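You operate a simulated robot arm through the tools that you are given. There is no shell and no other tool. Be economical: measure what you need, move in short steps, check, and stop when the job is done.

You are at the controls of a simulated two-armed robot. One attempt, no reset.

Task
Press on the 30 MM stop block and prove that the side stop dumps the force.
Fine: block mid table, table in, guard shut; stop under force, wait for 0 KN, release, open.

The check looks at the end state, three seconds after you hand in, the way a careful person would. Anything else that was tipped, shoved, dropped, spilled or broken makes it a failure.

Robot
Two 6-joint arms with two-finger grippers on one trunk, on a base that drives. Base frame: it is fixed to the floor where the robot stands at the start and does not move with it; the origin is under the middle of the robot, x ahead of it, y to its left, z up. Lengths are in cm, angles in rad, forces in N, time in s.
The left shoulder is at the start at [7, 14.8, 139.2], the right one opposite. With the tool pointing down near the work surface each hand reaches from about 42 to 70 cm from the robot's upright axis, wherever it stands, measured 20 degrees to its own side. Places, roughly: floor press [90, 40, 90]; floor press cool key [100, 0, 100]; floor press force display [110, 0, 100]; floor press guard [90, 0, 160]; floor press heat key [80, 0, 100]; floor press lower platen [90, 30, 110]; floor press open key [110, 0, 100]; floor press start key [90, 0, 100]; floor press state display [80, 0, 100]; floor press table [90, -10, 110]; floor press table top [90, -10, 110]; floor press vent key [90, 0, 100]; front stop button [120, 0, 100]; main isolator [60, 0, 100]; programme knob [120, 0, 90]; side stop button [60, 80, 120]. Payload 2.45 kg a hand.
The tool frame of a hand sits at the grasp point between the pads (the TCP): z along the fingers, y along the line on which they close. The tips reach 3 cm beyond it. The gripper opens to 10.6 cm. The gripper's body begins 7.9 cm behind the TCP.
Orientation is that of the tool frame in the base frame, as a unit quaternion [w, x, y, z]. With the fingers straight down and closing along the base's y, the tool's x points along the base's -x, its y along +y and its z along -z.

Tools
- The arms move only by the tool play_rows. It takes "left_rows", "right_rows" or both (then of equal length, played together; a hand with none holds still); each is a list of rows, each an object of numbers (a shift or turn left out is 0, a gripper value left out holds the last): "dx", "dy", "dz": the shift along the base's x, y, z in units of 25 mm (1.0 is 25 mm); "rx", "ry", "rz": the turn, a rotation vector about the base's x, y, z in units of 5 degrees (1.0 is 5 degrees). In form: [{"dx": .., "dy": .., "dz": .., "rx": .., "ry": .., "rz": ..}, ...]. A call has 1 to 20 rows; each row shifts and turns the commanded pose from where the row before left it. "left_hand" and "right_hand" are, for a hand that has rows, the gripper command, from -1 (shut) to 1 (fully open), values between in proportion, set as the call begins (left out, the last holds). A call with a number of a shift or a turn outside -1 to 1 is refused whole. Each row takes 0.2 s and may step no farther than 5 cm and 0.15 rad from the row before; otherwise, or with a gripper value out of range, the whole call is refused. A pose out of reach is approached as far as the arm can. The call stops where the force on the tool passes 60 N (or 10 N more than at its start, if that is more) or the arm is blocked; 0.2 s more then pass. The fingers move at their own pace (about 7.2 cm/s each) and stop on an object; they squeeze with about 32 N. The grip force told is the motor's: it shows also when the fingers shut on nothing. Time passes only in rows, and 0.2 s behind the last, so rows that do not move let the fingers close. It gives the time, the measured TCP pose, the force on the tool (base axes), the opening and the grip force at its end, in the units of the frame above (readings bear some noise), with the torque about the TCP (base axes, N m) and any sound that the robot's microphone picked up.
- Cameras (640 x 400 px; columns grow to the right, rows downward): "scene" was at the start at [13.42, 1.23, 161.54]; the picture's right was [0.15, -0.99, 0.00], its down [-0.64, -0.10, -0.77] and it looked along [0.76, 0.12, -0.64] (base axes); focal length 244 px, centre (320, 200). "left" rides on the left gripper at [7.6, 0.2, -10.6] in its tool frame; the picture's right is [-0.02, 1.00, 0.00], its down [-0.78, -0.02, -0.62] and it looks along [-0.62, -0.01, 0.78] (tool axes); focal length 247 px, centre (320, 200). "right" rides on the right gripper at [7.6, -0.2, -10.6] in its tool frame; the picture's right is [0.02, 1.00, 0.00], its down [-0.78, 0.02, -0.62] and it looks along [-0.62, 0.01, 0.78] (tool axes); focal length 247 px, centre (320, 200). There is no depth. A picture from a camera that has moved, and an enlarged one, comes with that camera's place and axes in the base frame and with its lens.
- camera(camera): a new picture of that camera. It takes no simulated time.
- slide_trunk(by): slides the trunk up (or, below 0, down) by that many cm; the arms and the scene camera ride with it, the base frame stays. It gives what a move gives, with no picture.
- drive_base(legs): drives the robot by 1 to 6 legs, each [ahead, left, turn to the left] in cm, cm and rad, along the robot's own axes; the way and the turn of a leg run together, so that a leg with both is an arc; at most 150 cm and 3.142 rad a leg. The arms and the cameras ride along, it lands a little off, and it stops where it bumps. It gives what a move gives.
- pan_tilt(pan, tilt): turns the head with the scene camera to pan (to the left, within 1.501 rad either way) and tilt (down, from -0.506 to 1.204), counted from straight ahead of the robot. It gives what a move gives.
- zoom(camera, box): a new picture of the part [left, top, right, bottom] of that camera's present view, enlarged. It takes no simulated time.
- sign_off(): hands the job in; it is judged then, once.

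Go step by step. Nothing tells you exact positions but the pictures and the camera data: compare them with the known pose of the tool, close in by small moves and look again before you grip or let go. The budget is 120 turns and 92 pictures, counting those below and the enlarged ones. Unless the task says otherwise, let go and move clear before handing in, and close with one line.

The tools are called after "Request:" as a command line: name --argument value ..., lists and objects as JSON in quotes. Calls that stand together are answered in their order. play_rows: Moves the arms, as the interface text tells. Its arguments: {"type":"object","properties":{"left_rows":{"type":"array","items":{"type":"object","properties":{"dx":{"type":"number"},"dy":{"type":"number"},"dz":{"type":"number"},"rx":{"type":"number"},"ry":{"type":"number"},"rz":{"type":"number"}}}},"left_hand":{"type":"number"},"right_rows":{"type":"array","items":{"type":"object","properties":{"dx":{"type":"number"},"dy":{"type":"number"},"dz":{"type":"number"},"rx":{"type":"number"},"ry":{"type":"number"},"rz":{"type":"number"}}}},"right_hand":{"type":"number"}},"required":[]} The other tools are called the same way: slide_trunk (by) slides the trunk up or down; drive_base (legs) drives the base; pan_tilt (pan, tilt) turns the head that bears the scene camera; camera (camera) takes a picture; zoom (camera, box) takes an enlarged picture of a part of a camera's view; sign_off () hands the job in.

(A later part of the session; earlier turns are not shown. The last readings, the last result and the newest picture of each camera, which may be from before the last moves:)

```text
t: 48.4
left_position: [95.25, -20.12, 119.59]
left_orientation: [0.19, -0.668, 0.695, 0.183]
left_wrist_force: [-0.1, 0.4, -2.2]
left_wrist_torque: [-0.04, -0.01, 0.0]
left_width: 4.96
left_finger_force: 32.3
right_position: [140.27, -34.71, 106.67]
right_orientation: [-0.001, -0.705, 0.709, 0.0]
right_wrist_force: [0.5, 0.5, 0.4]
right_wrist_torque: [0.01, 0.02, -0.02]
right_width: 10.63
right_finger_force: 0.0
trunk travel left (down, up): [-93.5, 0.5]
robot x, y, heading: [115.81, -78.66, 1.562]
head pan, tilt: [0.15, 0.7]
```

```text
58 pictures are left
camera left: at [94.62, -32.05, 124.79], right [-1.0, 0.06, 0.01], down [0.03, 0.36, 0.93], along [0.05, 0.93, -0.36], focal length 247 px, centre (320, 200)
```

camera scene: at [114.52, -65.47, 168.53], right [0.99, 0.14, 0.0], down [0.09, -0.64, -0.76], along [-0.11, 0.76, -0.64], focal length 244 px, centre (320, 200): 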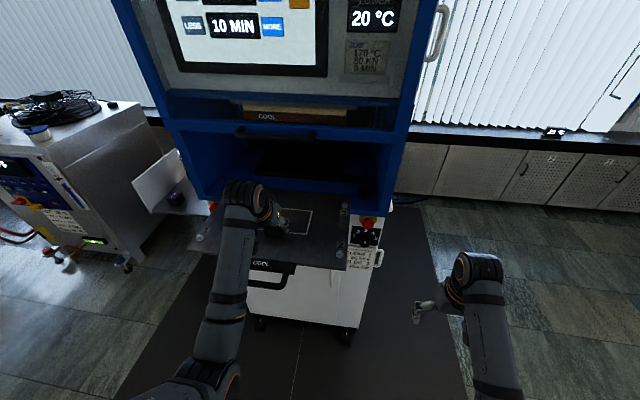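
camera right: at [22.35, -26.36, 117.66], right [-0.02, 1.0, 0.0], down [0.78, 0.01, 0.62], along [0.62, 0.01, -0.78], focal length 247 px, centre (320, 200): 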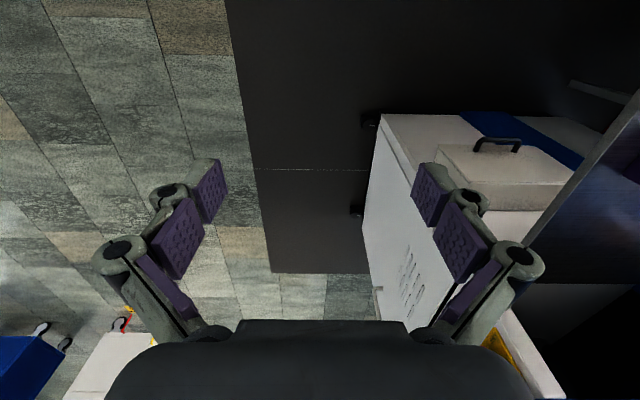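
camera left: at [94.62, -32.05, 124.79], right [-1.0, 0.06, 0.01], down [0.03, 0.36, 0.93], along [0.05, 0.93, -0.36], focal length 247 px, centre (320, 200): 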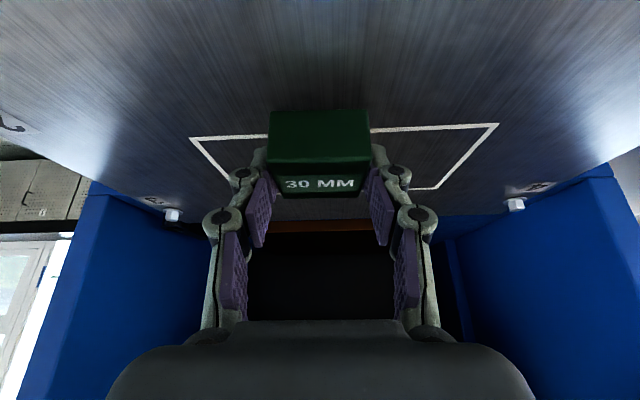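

The rectangle is 30 x 15 cm centred at about [93.8, -4.8], table at z 110. I drive 14 cm forward and fine-align over its centre.

Request:
drive_base --legs '[[14, 0, 0]]'

Request:
play_rows --left_rows '[{"dx": -0.28, "rz": 0.23, "dz": -0.3}, {"dx": -0.28, "rz": 0.23, "dz": -0.3}, {"dx": 0}]' --left_hand -1

Request:
camera --camera "left"

```text
t: 49.7
left_position: [95.25, -6.81, 119.68]
left_orientation: [0.191, -0.667, 0.696, 0.184]
left_wrist_force: [1.0, -0.2, -1.6]
left_wrist_torque: [0.01, 0.01, -0.03]
left_width: 4.94
left_finger_force: 32.2
right_position: [140.32, -21.42, 106.6]
right_orientation: [-0.001, -0.705, 0.709, 0.001]
right_wrist_force: [-0.1, -0.7, 1.3]
right_wrist_torque: [0.03, -0.01, 0.0]
right_width: 10.61
right_finger_force: 0.0
trunk travel left (down, up): [-93.5, 0.5]
robot x, y, heading: [115.6, -65.51, 1.566]
head pan, tilt: [0.15, 0.7]
```

```text
t: 50.5
left_position: [94.0, -6.85, 118.52]
left_orientation: [-0.189, 0.682, -0.681, -0.191]
left_wrist_force: [0.3, 0.4, 15.1]
left_wrist_torque: [-0.35, -0.05, -0.01]
left_width: 4.93
left_finger_force: 31.7
right_position: [140.41, -21.43, 106.74]
right_orientation: [-0.001, -0.705, 0.709, 0.001]
right_wrist_force: [0.5, -0.6, -0.7]
right_wrist_torque: [0.02, 0.0, 0.02]
right_width: 10.6
right_finger_force: 0.1
trunk travel left (down, up): [-93.5, 0.5]
robot x, y, heading: [115.52, -65.38, 1.563]
head pan, tilt: [0.15, 0.7]
```

```text
57 pictures are left
camera left: at [93.89, -18.79, 123.61], right [-1.0, 0.02, 0.01], down [0.02, 0.35, 0.94], along [0.01, 0.94, -0.35], focal length 247 px, centre (320, 200)
```

left: 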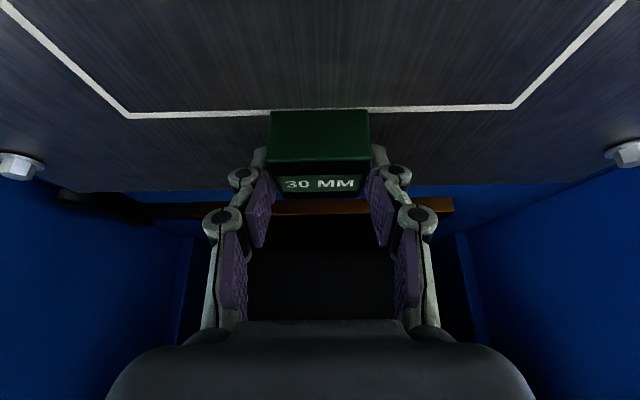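

The block touched the table already: table top is really near z 114.8, which puts the rectangle's centre at [94.0, -13.4]. I lift, move back 7.3 cm and set down.

Request:
play_rows --left_rows '[{"dz": 0.7}, {"dy": -0.8}, {"dy": -0.8}, {"dy": -0.7}, {"dy": -0.62}, {"dx": 0}]' --left_hand -1

Request:
camera --camera "left"

Request:
camera --camera "scene"

```text
t: 51.9
left_position: [93.78, -14.21, 119.85]
left_orientation: [0.186, -0.682, 0.682, 0.188]
left_wrist_force: [0.7, 1.1, -2.1]
left_wrist_torque: [0.01, -0.01, 0.0]
left_width: 4.93
left_finger_force: 32.4
right_position: [140.44, -21.21, 106.54]
right_orientation: [-0.002, -0.705, 0.709, 0.0]
right_wrist_force: [0.1, 0.6, 0.3]
right_wrist_torque: [0.02, 0.01, 0.0]
right_width: 10.61
right_finger_force: 0.1
trunk travel left (down, up): [-93.5, 0.5]
robot x, y, heading: [115.7, -65.7, 1.563]
head pan, tilt: [0.15, 0.7]
```

```text
56 pictures are left
camera left: at [93.71, -26.06, 125.05], right [-1.0, 0.02, 0.01], down [0.02, 0.36, 0.93], along [0.01, 0.93, -0.36], focal length 247 px, centre (320, 200)
```

left: 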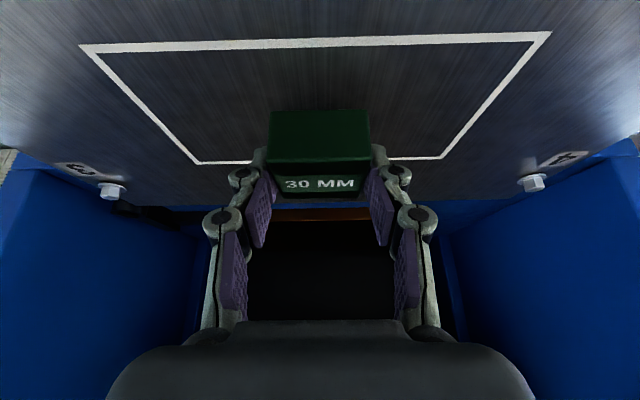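

```text
55 pictures are left
camera scene: at [114.6, -52.06, 168.54], right [0.99, 0.14, 0.0], down [0.09, -0.64, -0.76], along [-0.11, 0.76, -0.64], focal length 244 px, centre (320, 200)
```

scene: 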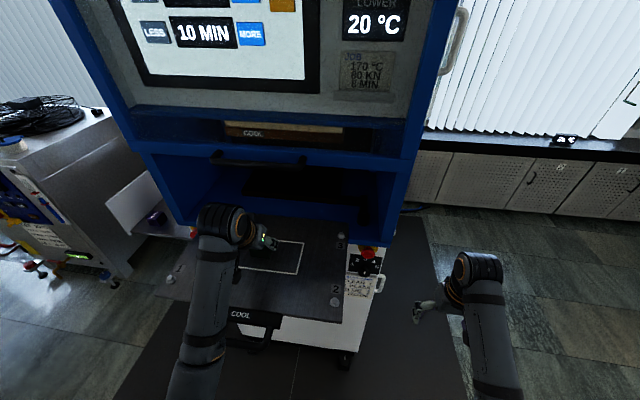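

Request:
play_rows --left_rows '[{"dz": -0.3}, {"dz": -0.22}, {"dz": 0}]' --left_hand -1

```text
t: 52.7
left_position: [93.78, -14.01, 118.43]
left_orientation: [0.187, -0.682, 0.682, 0.187]
left_wrist_force: [-1.5, 0.0, -2.0]
left_wrist_torque: [0.0, -0.01, 0.0]
left_width: 4.93
left_finger_force: 31.9
right_position: [140.25, -21.17, 106.57]
right_orientation: [-0.001, -0.704, 0.71, 0.0]
right_wrist_force: [0.1, 0.5, -0.3]
right_wrist_torque: [-0.02, 0.01, 0.0]
right_width: 10.58
right_finger_force: 0.0
trunk travel left (down, up): [-93.5, 0.5]
robot x, y, heading: [115.95, -65.29, 1.559]
head pan, tilt: [0.15, 0.7]
```

Request:
play_rows --left_rows '[{"dz": -0.06}, {"dz": -0.06}, {"dz": 0}]' --left_hand -1

```text
t: 53.5
left_position: [93.8, -14.06, 118.55]
left_orientation: [0.188, -0.681, 0.682, 0.191]
left_wrist_force: [-2.5, 5.4, 16.1]
left_wrist_torque: [-0.07, 0.01, 0.0]
left_width: 4.93
left_finger_force: 32.2
right_position: [140.4, -21.31, 106.68]
right_orientation: [0.0, -0.705, 0.71, 0.0]
right_wrist_force: [-0.4, 0.3, 0.6]
right_wrist_torque: [0.01, -0.02, -0.01]
right_width: 10.59
right_finger_force: 0.1
trunk travel left (down, up): [-93.5, 0.5]
robot x, y, heading: [116.02, -65.42, 1.563]
head pan, tilt: [0.15, 0.7]
```

Contact at 16 N. I open and back off along the finger direction.

Request:
play_rows --left_rows '[{"dz": 0}, {"dz": 0}, {"dz": 0}, {"dz": 0}]' --left_hand 1

Request:
play_rows --left_rows '[{"dz": 0.7, "dy": -0.3}, {"dz": 0.7, "dy": -0.3}, {"dz": 0.7, "dy": -0.3}, {"dz": 0.7, "dy": -0.5}, {"dz": 0}]' --left_hand 1

Request:
camera --camera "left"

```text
t: 54.5
left_position: [93.84, -13.98, 118.22]
left_orientation: [0.187, -0.681, 0.682, 0.187]
left_wrist_force: [1.2, -0.7, -0.5]
left_wrist_torque: [0.0, -0.03, 0.0]
left_width: 10.58
left_finger_force: 0.0
right_position: [140.36, -21.15, 106.58]
right_orientation: [-0.001, -0.704, 0.71, 0.0]
right_wrist_force: [-0.5, -0.7, -0.4]
right_wrist_torque: [0.02, -0.03, 0.0]
right_width: 10.59
right_finger_force: 0.1
trunk travel left (down, up): [-93.5, 0.5]
robot x, y, heading: [115.61, -65.56, 1.565]
head pan, tilt: [0.15, 0.7]
```

```text
t: 55.7
left_position: [93.84, -16.86, 124.45]
left_orientation: [-0.187, 0.682, -0.682, -0.187]
left_wrist_force: [0.5, 0.1, -0.1]
left_wrist_torque: [-0.01, 0.01, 0.0]
left_width: 10.61
left_finger_force: 0.1
left hand out of reach, approached as far as the arm can: row 4
right_position: [140.38, -21.13, 106.6]
right_orientation: [-0.001, -0.704, 0.71, 0.0]
right_wrist_force: [0.5, -0.4, -0.1]
right_wrist_torque: [0.01, 0.02, -0.03]
right_width: 10.62
right_finger_force: 0.1
trunk travel left (down, up): [-93.5, 0.5]
robot x, y, heading: [115.5, -65.51, 1.567]
head pan, tilt: [0.15, 0.7]
```

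```text
54 pictures are left
camera left: at [93.74, -28.82, 129.59], right [-1.0, 0.02, 0.01], down [0.02, 0.36, 0.93], along [0.01, 0.93, -0.36], focal length 247 px, centre (320, 200)
```

left: 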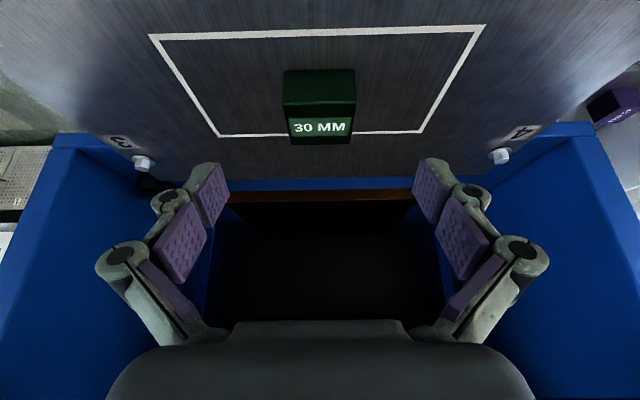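

The block stands level in the middle of the rectangle. Next I look at the table handle to push the table in.

Request:
play_rows --left_rows '[{"dx": -1}, {"dx": -1}, {"dx": -1}, {"dx": -1, "dy": -0.2}, {"dx": -1}]' --left_hand 1

Request:
pan_tilt --pan 0.4 --tilt 1.0

Request:
camera --camera "scene"

```text
t: 56.9
left_position: [82.43, -17.48, 124.29]
left_orientation: [-0.186, 0.683, -0.681, -0.187]
left_wrist_force: [-0.6, -0.7, 0.0]
left_wrist_torque: [-0.04, 0.0, 0.03]
left_width: 10.6
left_finger_force: 0.2
left hand out of reach, approached as far as the arm can: row 5
right_position: [140.44, -21.29, 106.66]
right_orientation: [0.0, -0.704, 0.71, 0.002]
right_wrist_force: [-0.6, -0.2, -0.1]
right_wrist_torque: [0.01, -0.01, 0.0]
right_width: 10.59
right_finger_force: 0.0
trunk travel left (down, up): [-93.5, 0.5]
robot x, y, heading: [115.64, -65.71, 1.561]
head pan, tilt: [0.15, 0.7]
```

```text
t: 57.7
left_position: [82.47, -17.2, 124.39]
left_orientation: [0.186, -0.681, 0.683, 0.188]
left_wrist_force: [1.3, -0.2, 0.0]
left_wrist_torque: [0.03, -0.01, -0.02]
left_width: 10.58
left_finger_force: 0.1
right_position: [140.39, -21.11, 106.68]
right_orientation: [-0.001, -0.705, 0.71, 0.001]
right_wrist_force: [-0.5, 0.0, 0.0]
right_wrist_torque: [0.03, 0.0, 0.05]
right_width: 10.61
right_finger_force: 0.1
trunk travel left (down, up): [-93.5, 0.5]
robot x, y, heading: [115.96, -65.13, 1.564]
head pan, tilt: [0.4, 1.0]
```

```text
53 pictures are left
camera scene: at [113.22, -54.0, 166.2], right [0.92, 0.38, 0.0], down [0.32, -0.78, -0.54], along [-0.21, 0.5, -0.84], focal length 244 px, centre (320, 200)
```

scene: 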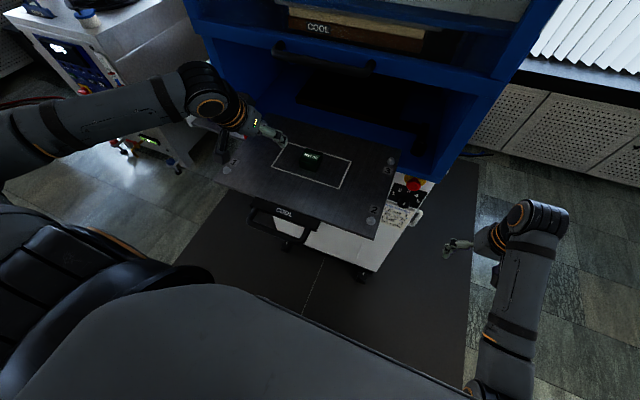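

I back the base off so that I can come at the table handle from in front, and turn the left hand to point horizontally forward.

Request:
drive_base --legs '[[-42, 0, 0]]'

Request:
play_rows --left_rows '[{"rx": 1}, {"rx": 1}, {"rx": 1}, {"rx": 1}, {"rx": 1}, {"rx": 1}, {"rx": 1}, {"rx": 1}, {"rx": 1}, {"rx": 1}, {"rx": 1}, {"rx": 0.8}, {"dz": 0}]' --left_hand -1

Request:
pan_tilt --pan 0.25 --tilt 0.6

Request:
camera --camera "scene"

Request:
camera --camera "left"

```text
t: 60.3
left_position: [82.08, -59.42, 124.29]
left_orientation: [-0.186, 0.683, -0.681, -0.187]
left_wrist_force: [-0.4, 0.5, -0.5]
left_wrist_torque: [0.01, -0.01, 0.0]
left_width: 10.58
left_finger_force: 0.0
right_position: [139.98, -63.1, 106.62]
right_orientation: [-0.001, -0.706, 0.708, -0.001]
right_wrist_force: [-0.4, 0.0, -0.7]
right_wrist_torque: [-0.03, 0.01, 0.02]
right_width: 10.61
right_finger_force: 0.0
trunk travel left (down, up): [-93.5, 0.5]
robot x, y, heading: [115.43, -107.24, 1.57]
head pan, tilt: [0.4, 1.0]
```

```text
t: 63.1
left_position: [87.78, -59.81, 122.87]
left_orientation: [-0.498, 0.503, -0.5, -0.499]
left_wrist_force: [-0.5, 0.0, -0.5]
left_wrist_torque: [-0.02, 0.02, 0.0]
left_width: 0.0
left_finger_force: 28.5
left hand out of reach, approached as far as the arm can: row 1, 2, 3, 4
right_position: [140.03, -63.24, 106.61]
right_orientation: [-0.002, -0.706, 0.708, 0.0]
right_wrist_force: [-0.4, -0.4, 0.3]
right_wrist_torque: [-0.04, 0.03, -0.01]
right_width: 10.59
right_finger_force: 0.0
trunk travel left (down, up): [-93.5, 0.5]
robot x, y, heading: [115.88, -107.38, 1.567]
head pan, tilt: [0.4, 1.0]
```

```text
t: 64.0
left_position: [87.74, -59.84, 122.97]
left_orientation: [-0.498, 0.503, -0.499, -0.5]
left_wrist_force: [0.0, -0.7, 0.0]
left_wrist_torque: [-0.04, 0.01, -0.01]
left_width: 0.02
left_finger_force: 28.7
right_position: [140.09, -63.24, 106.66]
right_orientation: [-0.001, -0.706, 0.709, 0.0]
right_wrist_force: [-0.1, 0.2, -0.6]
right_wrist_torque: [-0.01, 0.02, -0.02]
right_width: 10.6
right_finger_force: 0.1
trunk travel left (down, up): [-93.5, 0.5]
robot x, y, heading: [116.13, -107.29, 1.567]
head pan, tilt: [0.25, 0.6]
```

```text
52 pictures are left
camera scene: at [113.41, -94.04, 169.4], right [0.97, 0.24, 0.0], down [0.14, -0.55, -0.82], along [-0.2, 0.8, -0.57], focal length 244 px, centre (320, 200)
```

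scene: 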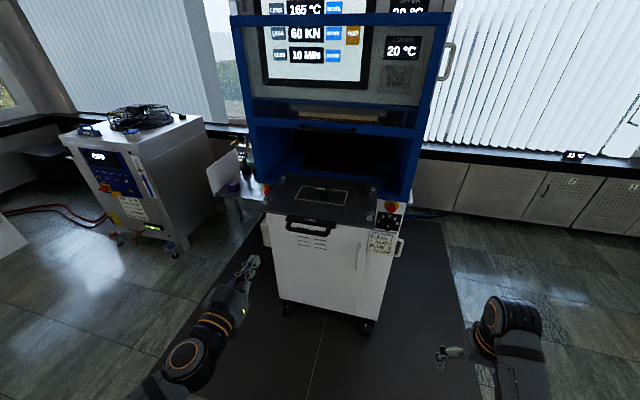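

```text
51 pictures are left
camera left: at [87.65, -70.53, 115.28], right [-1.0, 0.0, 0.02], down [0.02, -0.62, 0.79], along [0.01, 0.79, 0.62], focal length 247 px, centre (320, 200)
```

left: 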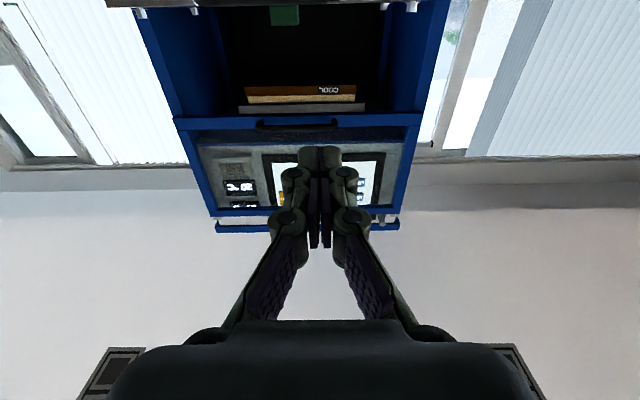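

Request:
zoom --camera "scene" --box '[255, 165, 415, 275]'

```text
3.64 times, centred on (335, 220) of scene
camera zoom: at [113.41, -94.04, 169.4], right [0.97, 0.24, 0.0], down [0.14, -0.55, -0.82], along [-0.2, 0.8, -0.57], focal length 886 px, centre (266, 127)
```

zoom: 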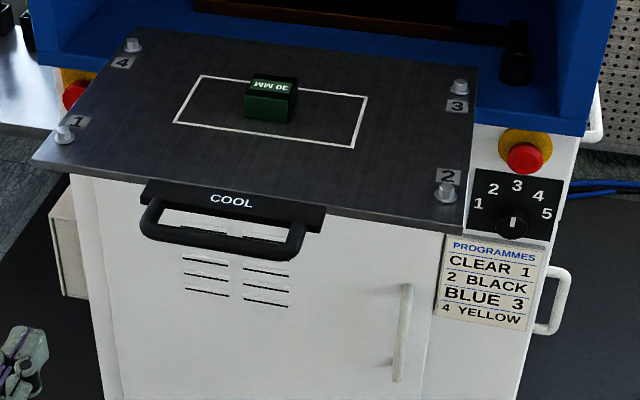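

The handle's front bar is at about y -34, z 112.8, centred x 94. I bring the closed fingers to that height and drive close to it.

Request:
play_rows --left_rows '[{"dz": -0.8, "dx": 0.5}, {"dz": -0.8, "dx": 0.5}, {"dz": -0.8, "dx": 0.5}, {"dz": -0.8, "dx": 0.5}, {"dz": -0.85, "dx": 0.5}, {"dz": 0}]' --left_hand -1

Request:
drive_base --legs '[[16, 0, 0]]'

Request:
zoom --camera "scene" --box '[200, 180, 400, 320]'

```text
t: 65.4
left_position: [93.42, -59.93, 113.26]
left_orientation: [-0.498, 0.503, -0.5, -0.499]
left_wrist_force: [0.7, -0.9, 0.5]
left_wrist_torque: [-0.01, -0.01, 0.0]
left_width: 0.0
left_finger_force: 28.4
left hand out of reach, approached as far as the arm can: row 4
right_position: [139.88, -63.24, 106.61]
right_orientation: [-0.002, -0.706, 0.708, 0.001]
right_wrist_force: [-0.2, -0.3, 0.3]
right_wrist_torque: [-0.01, 0.03, 0.01]
right_width: 10.61
right_finger_force: 0.0
trunk travel left (down, up): [-93.5, 0.5]
robot x, y, heading: [115.35, -107.43, 1.568]
head pan, tilt: [0.25, 0.6]
```

```text
t: 66.8
left_position: [93.43, -44.03, 113.45]
left_orientation: [-0.498, 0.503, -0.5, -0.499]
left_wrist_force: [-0.6, -0.2, 0.2]
left_wrist_torque: [-0.05, -0.04, 0.0]
left_width: 0.0
left_finger_force: 28.8
right_position: [140.11, -47.37, 106.75]
right_orientation: [0.0, -0.706, 0.708, 0.001]
right_wrist_force: [-0.2, -0.7, 0.6]
right_wrist_torque: [0.07, -0.03, -0.03]
right_width: 10.59
right_finger_force: 0.0
trunk travel left (down, up): [-93.5, 0.5]
robot x, y, heading: [115.94, -91.49, 1.57]
head pan, tilt: [0.25, 0.6]
```

```text
2.86 times, centred on (300, 250) of scene
camera zoom: at [113.5, -78.25, 169.44], right [0.97, 0.24, 0.0], down [0.14, -0.55, -0.83], along [-0.2, 0.8, -0.56], focal length 696 px, centre (377, 57)
```

zoom: 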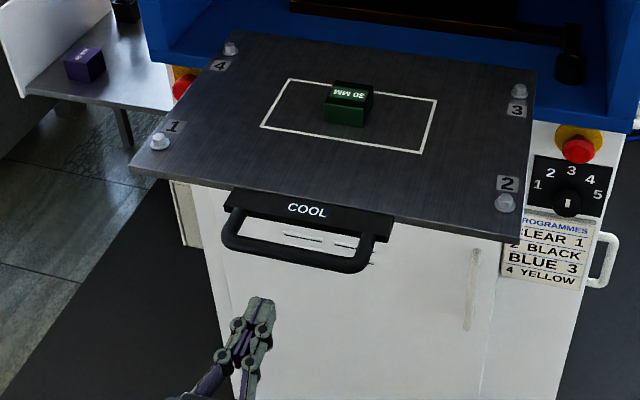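

Fingertips are aligned with the middle of the handle bar. I push gently with the arm first.

Request:
play_rows --left_rows '[{"dy": 0.6, "dz": -0.2, "dx": 0.2}, {"dy": 0.6}, {"dy": 0.6}, {"dy": 0.6}, {"dy": 0.6}, {"dy": 0.6}, {"dy": 0}]' --left_hand -1

Request:
zoom --camera "scene" --box '[200, 160, 400, 300]'

```text
t: 68.4
left_position: [93.57, -34.42, 112.48]
left_orientation: [-0.496, 0.505, -0.503, -0.496]
left_wrist_force: [3.0, -1.0, -26.2]
left_wrist_torque: [-0.72, 0.08, -0.2]
left_width: 0.6
left_finger_force: 28.4
left hand out of reach, approached as far as the arm can: row 1
right_position: [140.07, -46.82, 106.55]
right_orientation: [-0.002, -0.705, 0.709, -0.001]
right_wrist_force: [0.3, -0.8, -0.8]
right_wrist_torque: [0.01, -0.01, 0.03]
right_width: 10.59
right_finger_force: 0.1
trunk travel left (down, up): [-93.5, 0.5]
robot x, y, heading: [115.7, -90.77, 1.564]
head pan, tilt: [0.25, 0.6]
```

```text
2.86 times, centred on (300, 230) of scene
camera zoom: at [113.41, -77.27, 169.34], right [0.97, 0.24, 0.0], down [0.14, -0.55, -0.82], along [-0.2, 0.8, -0.57], focal length 696 px, centre (377, 114)
```

zoom: 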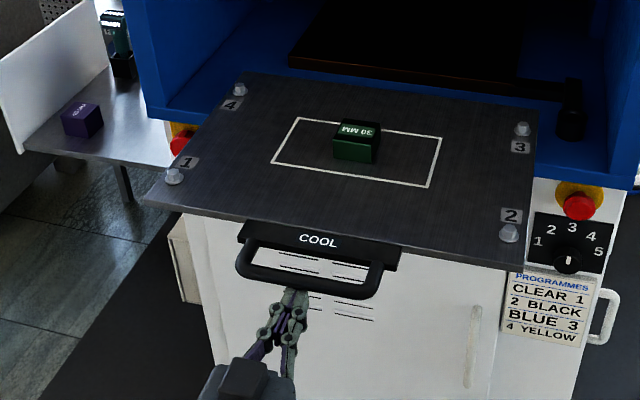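

The fingers slipped under the bar, so it is higher than thought. I back off, raise them 1.8 cm and push again.

Request:
play_rows --left_rows '[{"dy": -0.8}, {"dy": -0.8}, {"dy": -0.6}, {"dz": 0.35}, {"dz": 0.4}, {"dy": 0}]' --left_hand -1

Request:
zoom --camera "scene" --box '[220, 190, 360, 290]'

```text
t: 69.8
left_position: [93.48, -40.24, 114.3]
left_orientation: [-0.498, 0.503, -0.499, -0.5]
left_wrist_force: [-0.7, 0.4, 0.3]
left_wrist_torque: [0.0, -0.06, 0.02]
left_width: 0.01
left_finger_force: 28.4
left hand out of reach, approached as far as the arm can: row 5
right_position: [140.0, -47.2, 106.76]
right_orientation: [-0.001, -0.706, 0.708, 0.001]
right_wrist_force: [0.7, -0.5, 0.6]
right_wrist_torque: [0.0, 0.06, -0.01]
right_width: 10.6
right_finger_force: 0.1
trunk travel left (down, up): [-93.5, 0.5]
robot x, y, heading: [115.82, -91.32, 1.573]
head pan, tilt: [0.25, 0.6]
```

```text
4.00 times, centred on (290, 240) of scene
camera zoom: at [113.51, -77.94, 169.42], right [0.97, 0.24, 0.0], down [0.14, -0.55, -0.83], along [-0.2, 0.8, -0.56], focal length 975 px, centre (440, 40)
```

zoom: 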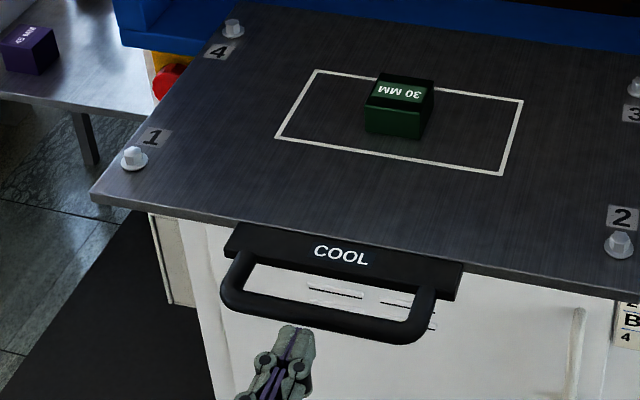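

Request:
play_rows --left_rows '[{"dy": 0.5}, {"dy": 0.5}, {"dy": 0.5}, {"dy": 0.5}, {"dy": 0.5}, {"dy": 0.5}, {"dy": 0}]' --left_hand -1

Request:
zoom --camera "scene" --box '[220, 170, 360, 270]'

```text
t: 71.4
left_position: [93.58, -33.21, 114.08]
left_orientation: [-0.498, 0.503, -0.5, -0.499]
left_wrist_force: [-0.5, -2.9, 0.7]
left_wrist_torque: [0.02, 0.02, -0.03]
left_width: 0.01
left_finger_force: 29.3
left hand out of reach, approached as far as the arm can: row 3
right_position: [140.14, -47.12, 106.79]
right_orientation: [-0.001, -0.706, 0.709, 0.0]
right_wrist_force: [0.3, 0.3, 0.4]
right_wrist_torque: [0.04, 0.07, 0.0]
right_width: 10.59
right_finger_force: 0.1
trunk travel left (down, up): [-93.5, 0.5]
robot x, y, heading: [115.86, -90.98, 1.567]
head pan, tilt: [0.25, 0.6]
```

```text
4.00 times, centred on (290, 220) of scene
camera zoom: at [113.51, -77.88, 169.41], right [0.97, 0.24, 0.0], down [0.14, -0.55, -0.83], along [-0.2, 0.8, -0.56], focal length 975 px, centre (440, 120)
```

zoom: 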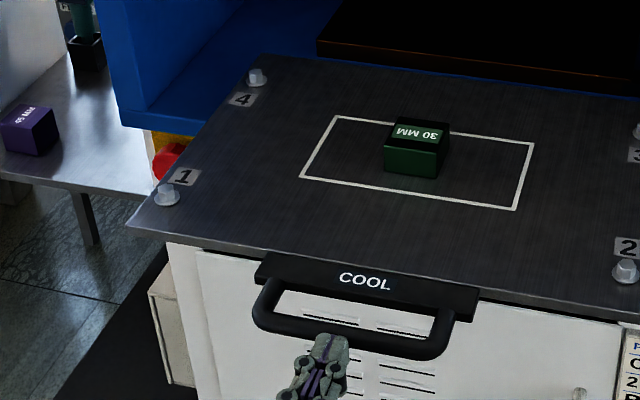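

The table slides in easily (3 N). I continue by driving the base forward in portions.

Request:
drive_base --legs '[[14, 0, 0]]'

Request:
camera --camera "scene"

```text
t: 72.7
left_position: [93.63, -19.57, 114.33]
left_orientation: [-0.498, 0.503, -0.5, -0.499]
left_wrist_force: [0.3, -0.7, 0.1]
left_wrist_torque: [-0.02, 0.0, 0.06]
left_width: 0.01
left_finger_force: 28.8
right_position: [140.1, -33.62, 106.78]
right_orientation: [-0.001, -0.705, 0.709, 0.001]
right_wrist_force: [0.0, -0.6, 0.3]
right_wrist_torque: [0.0, -0.02, -0.01]
right_width: 10.6
right_finger_force: 0.0
trunk travel left (down, up): [-93.5, 0.5]
robot x, y, heading: [115.42, -77.5, 1.565]
head pan, tilt: [0.25, 0.6]
```

```text
45 pictures are left
camera scene: at [113.57, -64.4, 169.43], right [0.97, 0.24, 0.0], down [0.14, -0.55, -0.83], along [-0.2, 0.8, -0.56], focal length 244 px, centre (320, 200)
```

scene: 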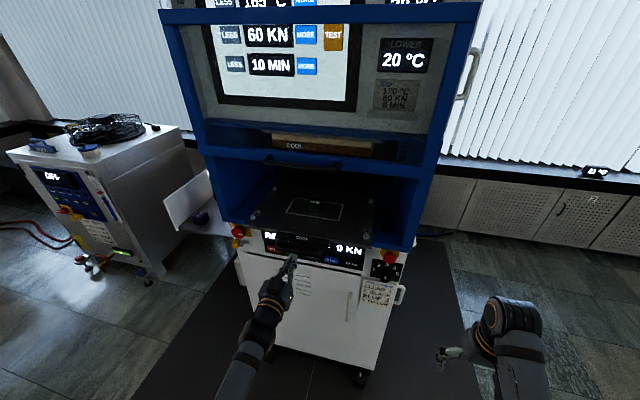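

The panel with displays (0 KN) and keys appears as the table goes in. I keep pushing.

Request:
drive_base --legs '[[14, 0, 0]]'

Request:
zoom --camera "scene" --box '[190, 130, 450, 330]'

```text
t: 74.0
left_position: [93.67, -5.53, 114.15]
left_orientation: [-0.498, 0.502, -0.499, -0.5]
left_wrist_force: [-1.0, -0.1, 0.6]
left_wrist_torque: [0.0, -0.02, 0.02]
left_width: 0.0
left_finger_force: 29.4
right_position: [140.27, -19.45, 106.65]
right_orientation: [-0.001, -0.705, 0.709, 0.001]
right_wrist_force: [0.3, -0.5, 0.1]
right_wrist_torque: [0.04, 0.0, -0.01]
right_width: 10.61
right_finger_force: 0.0
trunk travel left (down, up): [-93.5, 0.5]
robot x, y, heading: [115.84, -63.56, 1.568]
head pan, tilt: [0.25, 0.6]
```

```text
2.00 times, centred on (320, 230) of scene
camera zoom: at [113.62, -50.3, 169.43], right [0.97, 0.24, 0.0], down [0.14, -0.55, -0.83], along [-0.2, 0.8, -0.56], focal length 487 px, centre (320, 140)
```

zoom: 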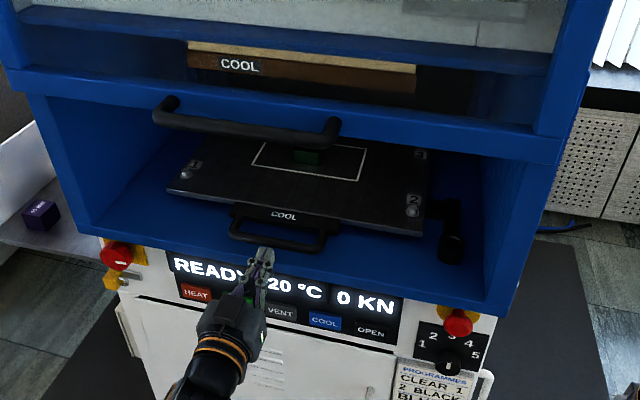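

The display reads READY, 20 °C, 0 KN with HEAT, start, VENT, COOL, OPEN keys below. The table needs about 10 cm more; I pitch the fingers down 45° so the wrist camera stays clear of the panel and push on.

Request:
play_rows --left_rows '[{"dy": -0.8}, {"dy": -0.8, "dz": 0.5}, {"rx": -1, "dz": 0.5}, {"rx": -1, "dz": 0.2}, {"rx": -1}, {"rx": -1}, {"rx": -1}, {"rx": -1}, {"rx": -1}, {"rx": -1}, {"rx": -1}, {"dz": 0}]' --left_hand -1

Request:
camera --camera "left"

```text
t: 76.7
left_position: [93.67, -9.37, 117.03]
left_orientation: [-0.267, 0.655, -0.654, -0.268]
left_wrist_force: [0.0, -0.1, 0.6]
left_wrist_torque: [-0.03, -0.01, -0.03]
left_width: 0.02
left_finger_force: 28.7
right_position: [140.24, -19.38, 106.55]
right_orientation: [-0.001, -0.706, 0.708, -0.001]
right_wrist_force: [-0.6, 0.1, 0.0]
right_wrist_torque: [-0.03, -0.03, 0.0]
right_width: 10.62
right_finger_force: 0.0
trunk travel left (down, up): [-93.5, 0.5]
robot x, y, heading: [115.7, -63.45, 1.57]
head pan, tilt: [0.25, 0.6]
```

```text
43 pictures are left
camera left: at [93.6, -22.14, 119.3], right [-1.0, 0.01, 0.02], down [0.02, 0.12, 0.99], along [0.01, 0.99, -0.12], focal length 247 px, centre (320, 200)
```

left: 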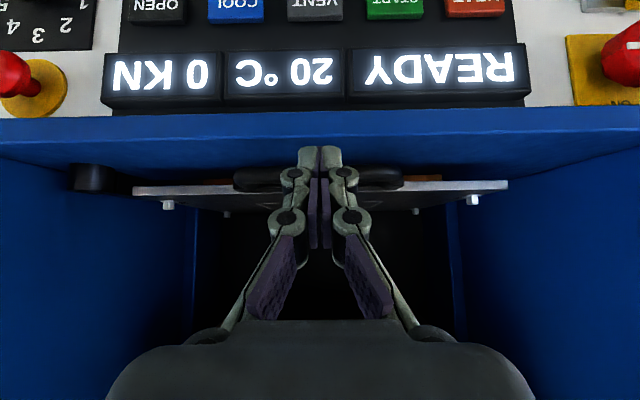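

Request:
play_rows --left_rows '[{"dz": -0.35, "dy": 0.5}, {"dy": 0.7}, {"dy": 0.7}, {"dy": 0.7}, {"dy": 0.7}, {"dy": 0.7}, {"dy": 0.7}, {"dy": 0}]' --left_hand -1

Request:
zoom --camera "scene" --box '[190, 130, 450, 330]'

```text
t: 78.5
left_position: [93.63, 2.41, 116.22]
left_orientation: [-0.267, 0.656, -0.652, -0.27]
left_wrist_force: [-1.2, -1.5, 5.7]
left_wrist_torque: [0.1, -0.03, 0.01]
left_width: 0.0
left_finger_force: 28.5
right_position: [140.15, -19.38, 106.72]
right_orientation: [-0.001, -0.706, 0.709, 0.001]
right_wrist_force: [-0.3, 0.5, 0.4]
right_wrist_torque: [0.02, -0.03, 0.03]
right_width: 10.61
right_finger_force: 0.2
trunk travel left (down, up): [-93.5, 0.5]
robot x, y, heading: [115.86, -63.38, 1.566]
head pan, tilt: [0.25, 0.6]
```

```text
2.00 times, centred on (320, 230) of scene
camera zoom: at [113.64, -50.18, 169.42], right [0.97, 0.24, 0.0], down [0.14, -0.55, -0.83], along [-0.2, 0.8, -0.56], focal length 487 px, centre (320, 140)
```

zoom: 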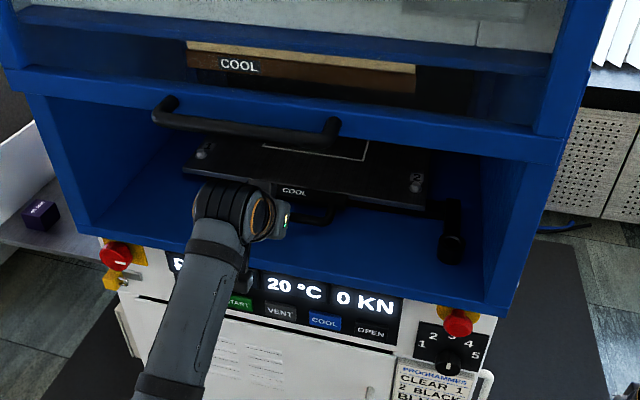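

Request:
play_rows --left_rows '[{"dy": 0.6}, {"dy": 0.6}, {"dy": 0.6}, {"dy": 0.6}, {"dy": 0}]' --left_hand -1

Request:
camera --camera "left"

```text
t: 79.2
left_position: [93.67, 4.51, 117.43]
left_orientation: [-0.269, 0.655, -0.651, -0.273]
left_wrist_force: [-0.7, -41.3, 24.5]
left_wrist_torque: [-0.63, -0.03, 0.03]
left_width: 0.59
left_finger_force: 28.5
right_position: [140.32, -20.8, 107.34]
right_orientation: [0.004, -0.707, 0.707, 0.006]
right_wrist_force: [0.4, -1.5, 0.6]
right_wrist_torque: [0.04, 0.0, -0.01]
right_width: 10.6
right_finger_force: 0.1
trunk travel left (down, up): [-93.5, 0.5]
robot x, y, heading: [115.76, -63.59, 1.571]
head pan, tilt: [0.25, 0.6]
stopped in row 3 (left hand): the force on the tool passed its limit at 73 N (the readings are from after the stop); the commanded pose is now the measured one
```

```text
41 pictures are left
camera left: at [93.69, -8.46, 119.43], right [-1.0, 0.01, 0.02], down [0.02, 0.11, 0.99], along [0.01, 0.99, -0.11], focal length 247 px, centre (320, 200)
```

left: 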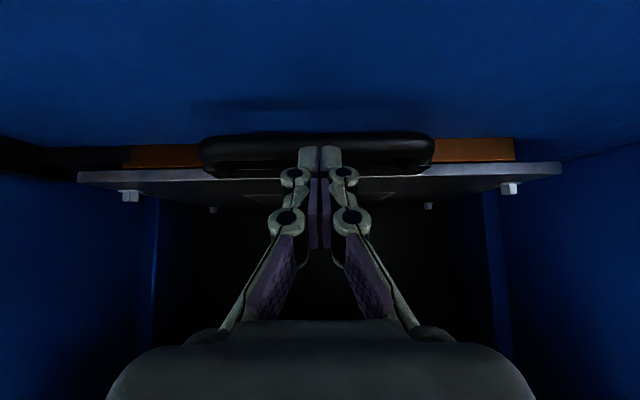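

Force jumped to 73 N, probably the end stop. I ease off and push once more gently to confirm.

Request:
play_rows --left_rows '[{"dy": -0.6}, {"dz": -0.4}, {"dy": 0.4}, {"dy": 0.4}, {"dy": 0.3}, {"dy": 0.2}, {"dy": 0}]' --left_hand -1

Request:
play_rows --left_rows '[{"dy": -0.7}, {"dy": -0.7, "dz": 0.2}, {"dy": -0.8}, {"dy": -0.8}, {"dy": -1}, {"dy": -1}, {"dy": -1}, {"dy": -1}, {"dy": 0}]' --left_hand -1

Request:
camera --camera "left"

Request:
camera --camera "scene"

```text
t: 80.1
left_position: [93.79, 3.82, 116.78]
left_orientation: [-0.272, 0.654, -0.65, -0.275]
left_wrist_force: [2.6, -49.4, 25.5]
left_wrist_torque: [-0.36, -0.05, -0.11]
left_width: 0.59
left_finger_force: 28.3
right_position: [140.31, -21.0, 107.38]
right_orientation: [0.004, -0.706, 0.708, 0.008]
right_wrist_force: [0.3, -0.1, 1.1]
right_wrist_torque: [0.0, 0.0, 0.01]
right_width: 10.61
right_finger_force: 0.1
trunk travel left (down, up): [-93.5, 0.5]
robot x, y, heading: [115.8, -63.66, 1.563]
head pan, tilt: [0.25, 0.6]
stopped in row 4 (left hand): the force on the tool passed its limit at 65 N (the readings are from after the stop); the commanded pose is now the measured one
```

```text
t: 82.1
left_position: [93.47, -11.79, 116.05]
left_orientation: [-0.265, 0.656, -0.654, -0.268]
left_wrist_force: [-0.3, 0.8, 0.4]
left_wrist_torque: [0.0, -0.02, 0.0]
left_width: 0.0
left_finger_force: 28.6
right_position: [140.09, -19.33, 106.61]
right_orientation: [0.001, 0.707, -0.707, 0.0]
right_wrist_force: [-0.4, 0.1, -0.4]
right_wrist_torque: [0.01, -0.02, -0.04]
right_width: 10.59
right_finger_force: 0.2
trunk travel left (down, up): [-93.5, 0.5]
robot x, y, heading: [115.63, -63.37, 1.567]
head pan, tilt: [0.25, 0.6]
```

```text
40 pictures are left
camera left: at [93.58, -24.74, 118.16], right [-1.0, 0.01, 0.02], down [0.02, 0.13, 0.99], along [0.01, 0.99, -0.13], focal length 247 px, centre (320, 200)
```

left: 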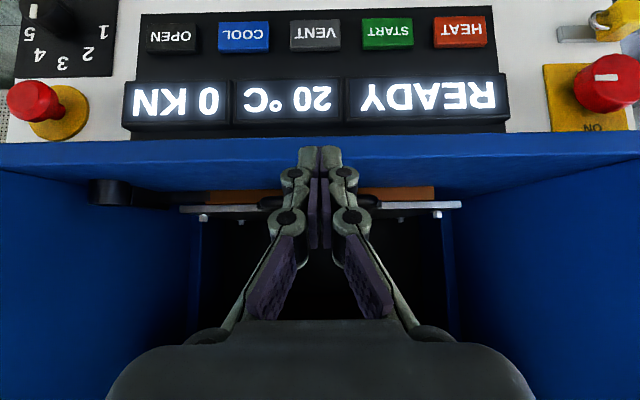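

```text
39 pictures are left
camera scene: at [113.61, -50.07, 169.4], right [0.97, 0.24, 0.0], down [0.14, -0.55, -0.82], along [-0.2, 0.8, -0.57], focal length 244 px, centre (320, 200)
```

scene: 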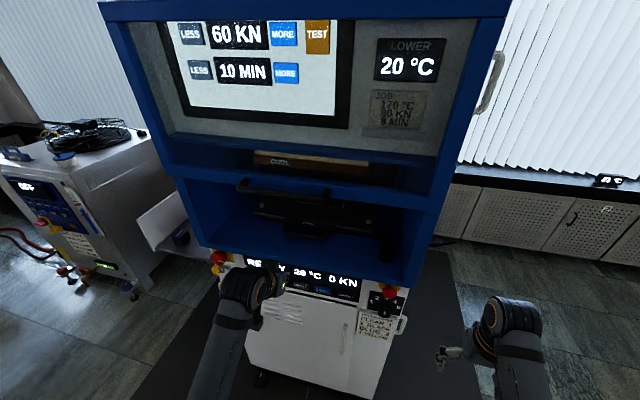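

The table is against its stop; READY, 0 KN. The raised guard's handle bar is around [95, -6, 139.6]; I back off, point the hand forward again and raise it above that bar.

Request:
drive_base --legs '[[-22, 0, 0]]'

Request:
play_rows --left_rows '[{"rx": 1, "dz": 1, "dy": 0.4}, {"rx": 1, "dz": 1, "dy": 0.4}, {"rx": 1, "dz": 1, "dy": 0.4}, {"rx": 1, "dz": 1, "dy": 0.4}, {"rx": 1, "dz": 1, "dy": 0.4}, {"rx": 1, "dz": 1, "dy": 0.4}, {"rx": 1, "dz": 1, "dy": 0.4}, {"rx": 1, "dz": 1, "dy": 0.4}, {"rx": 1, "dz": 1, "dy": 0.4}, {"rx": 0.2, "dz": 1, "dy": 0.4}, {"dz": 0.9, "dy": 0.4}, {"dz": 0}]' --left_hand -1

Request:
camera --camera "left"

Request:
camera --camera "scene"

```text
t: 83.8
left_position: [93.64, -33.2, 115.75]
left_orientation: [-0.265, 0.657, -0.653, -0.267]
left_wrist_force: [-0.7, 0.1, 0.2]
left_wrist_torque: [0.0, -0.01, -0.02]
left_width: 0.01
left_finger_force: 28.9
right_position: [140.06, -40.72, 106.47]
right_orientation: [-0.002, -0.706, 0.708, 0.0]
right_wrist_force: [-0.1, 0.6, 0.5]
right_wrist_torque: [-0.02, 0.01, -0.02]
right_width: 10.59
right_finger_force: 0.1
trunk travel left (down, up): [-93.5, 0.5]
robot x, y, heading: [115.84, -85.14, 1.57]
head pan, tilt: [0.25, 0.6]
```

```text
t: 86.4
left_position: [93.48, -22.43, 143.36]
left_orientation: [0.501, -0.501, 0.496, 0.502]
left_wrist_force: [0.3, 0.4, 0.5]
left_wrist_torque: [0.02, -0.03, -0.01]
left_width: 0.0
left_finger_force: 28.5
right_position: [140.12, -40.91, 106.61]
right_orientation: [0.002, 0.707, -0.707, 0.0]
right_wrist_force: [0.0, 0.3, -0.6]
right_wrist_torque: [0.0, 0.01, -0.01]
right_width: 10.61
right_finger_force: 0.0
trunk travel left (down, up): [-93.5, 0.5]
robot x, y, heading: [116.01, -85.05, 1.57]
head pan, tilt: [0.25, 0.6]
```

```text
38 pictures are left
camera left: at [93.55, -32.98, 135.55], right [-1.0, -0.01, 0.02], down [0.02, -0.63, 0.78], along [0.01, 0.78, 0.63], focal length 247 px, centre (320, 200)
```

left: 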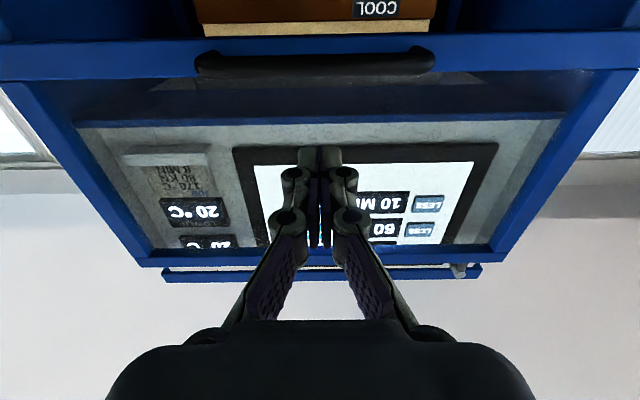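

```text
37 pictures are left
camera scene: at [113.53, -71.73, 169.41], right [0.97, 0.25, 0.0], down [0.14, -0.55, -0.83], along [-0.2, 0.8, -0.56], focal length 244 px, centre (320, 200)
```

scene: 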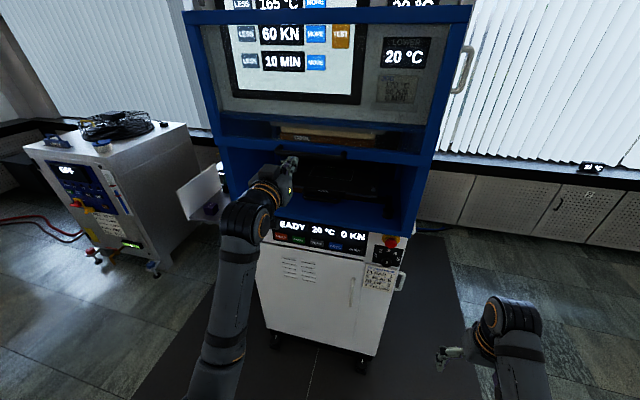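

The bar runs x 83–106 at about [_, -6, 140.2], just below my fingertips' height. I drive forward so that the tips hang over the bar.

Request:
drive_base --legs '[[12, 0, 0]]'

Request:
play_rows --left_rows '[{"dy": 0.4}, {"dy": 0.4}, {"dy": 0.4}, {"dy": 0.4}, {"dy": 0}]' --left_hand -1

Request:
camera --camera "left"

```text
t: 87.6
left_position: [93.67, -10.93, 143.55]
left_orientation: [0.503, -0.5, 0.495, 0.503]
left_wrist_force: [0.1, -0.1, -0.1]
left_wrist_torque: [0.04, -0.01, -0.03]
left_width: 0.0
left_finger_force: 28.5
right_position: [140.15, -29.37, 106.73]
right_orientation: [-0.001, -0.707, 0.707, 0.0]
right_wrist_force: [-0.5, -0.7, 0.2]
right_wrist_torque: [-0.02, 0.02, 0.01]
right_width: 10.61
right_finger_force: 0.0
trunk travel left (down, up): [-93.5, 0.5]
robot x, y, heading: [116.14, -73.72, 1.571]
head pan, tilt: [0.25, 0.6]
```

```text
t: 88.8
left_position: [93.73, -6.66, 143.36]
left_orientation: [0.502, -0.5, 0.496, 0.502]
left_wrist_force: [-0.3, -2.6, 0.1]
left_wrist_torque: [-0.01, -0.02, 0.0]
left_width: 0.59
left_finger_force: 28.4
right_position: [140.19, -29.23, 106.73]
right_orientation: [0.001, 0.707, -0.707, -0.001]
right_wrist_force: [0.0, 0.9, 0.2]
right_wrist_torque: [-0.02, 0.0, 0.01]
right_width: 10.59
right_finger_force: 0.1
trunk travel left (down, up): [-93.5, 0.5]
robot x, y, heading: [115.99, -73.35, 1.571]
head pan, tilt: [0.25, 0.6]
```

```text
36 pictures are left
camera left: at [93.68, -17.23, 135.56], right [-1.0, 0.0, 0.02], down [0.02, -0.63, 0.78], along [0.01, 0.78, 0.63], focal length 247 px, centre (320, 200)
```

left: 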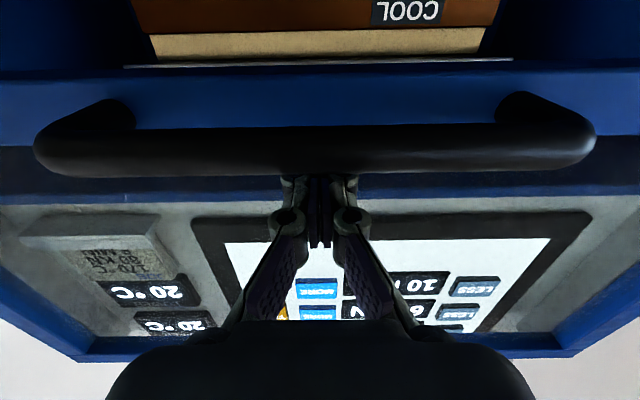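

The tips are over the bar, lightly touching the guard. I ease back a hair and press down.

Request:
play_rows --left_rows '[{"dy": -0.15}, {"dz": -0.5}, {"dz": -0.5}, {"dz": -0.5}, {"dz": -0.5}, {"dz": -0.5}, {"dz": -0.5}, {"dz": -0.5}, {"dz": 0}]' --left_hand -1

Request:
camera --camera "left"

```text
t: 90.8
left_position: [93.7, -6.93, 134.36]
left_orientation: [-0.5, 0.501, -0.498, -0.501]
left_wrist_force: [0.5, 0.1, -1.0]
left_wrist_torque: [0.02, 0.01, 0.01]
left_width: 0.02
left_finger_force: 28.7
right_position: [140.18, -29.19, 106.54]
right_orientation: [-0.002, -0.707, 0.708, 0.0]
right_wrist_force: [-1.0, -0.1, 0.4]
right_wrist_torque: [0.02, 0.0, -0.02]
right_width: 10.57
right_finger_force: 0.1
trunk travel left (down, up): [-93.5, 0.5]
robot x, y, heading: [116.09, -73.31, 1.568]
head pan, tilt: [0.25, 0.6]
```

```text
35 pictures are left
camera left: at [93.75, -17.64, 126.65], right [-1.0, 0.0, 0.02], down [0.02, -0.62, 0.78], along [0.01, 0.78, 0.62], focal length 247 px, centre (320, 200)
```

left: 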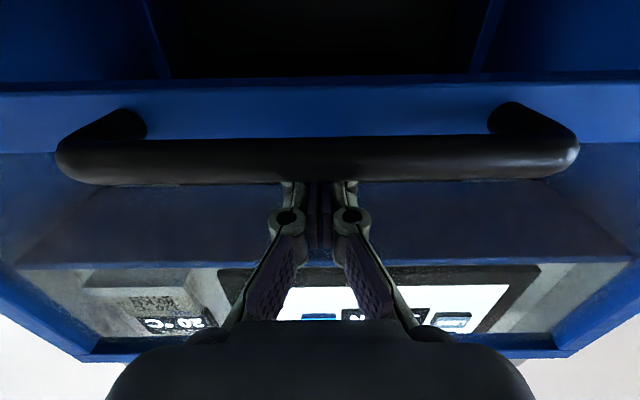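

The guard follows down easily. I continue until it seats.

Request:
play_rows --left_rows '[{"dz": -0.6}, {"dz": -0.6}, {"dz": -0.6}, {"dz": -0.6}, {"dz": -0.6}, {"dz": -0.6}, {"dz": -0.6}, {"dz": -0.6}, {"dz": -0.6}, {"dz": -0.6}, {"dz": -0.6}, {"dz": -0.6}, {"dz": -0.6}, {"dz": -0.6}, {"dz": -0.6}, {"dz": 0}]' --left_hand -1

Request:
camera --camera "scene"

```text
t: 93.8
left_position: [93.71, -6.8, 116.51]
left_orientation: [0.515, -0.485, 0.485, 0.513]
left_wrist_force: [1.4, -17.9, 15.4]
left_wrist_torque: [0.22, 0.0, 0.05]
left_width: 0.63
left_finger_force: 28.4
left hand out of reach, approached as far as the arm can: row 14
right_position: [140.1, -29.33, 106.61]
right_orientation: [-0.001, -0.707, 0.707, 0.0]
right_wrist_force: [0.2, 0.4, -0.6]
right_wrist_torque: [-0.08, 0.0, -0.01]
right_width: 10.57
right_finger_force: 0.1
trunk travel left (down, up): [-93.5, 0.5]
robot x, y, heading: [115.43, -73.43, 1.568]
head pan, tilt: [0.25, 0.6]
stopped in row 14 (left hand): the force on the tool passed its limit at 63 N (the readings are from after the stop); the commanded pose is now the measured one
```

```text
34 pictures are left
camera scene: at [113.57, -60.13, 169.38], right [0.97, 0.25, 0.0], down [0.14, -0.55, -0.83], along [-0.2, 0.8, -0.56], focal length 244 px, centre (320, 200)
```

scene: 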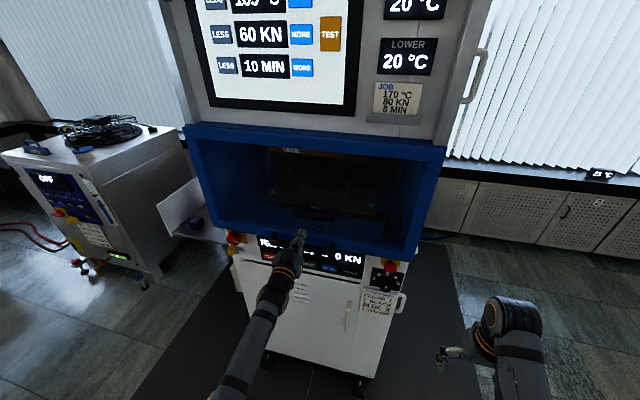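

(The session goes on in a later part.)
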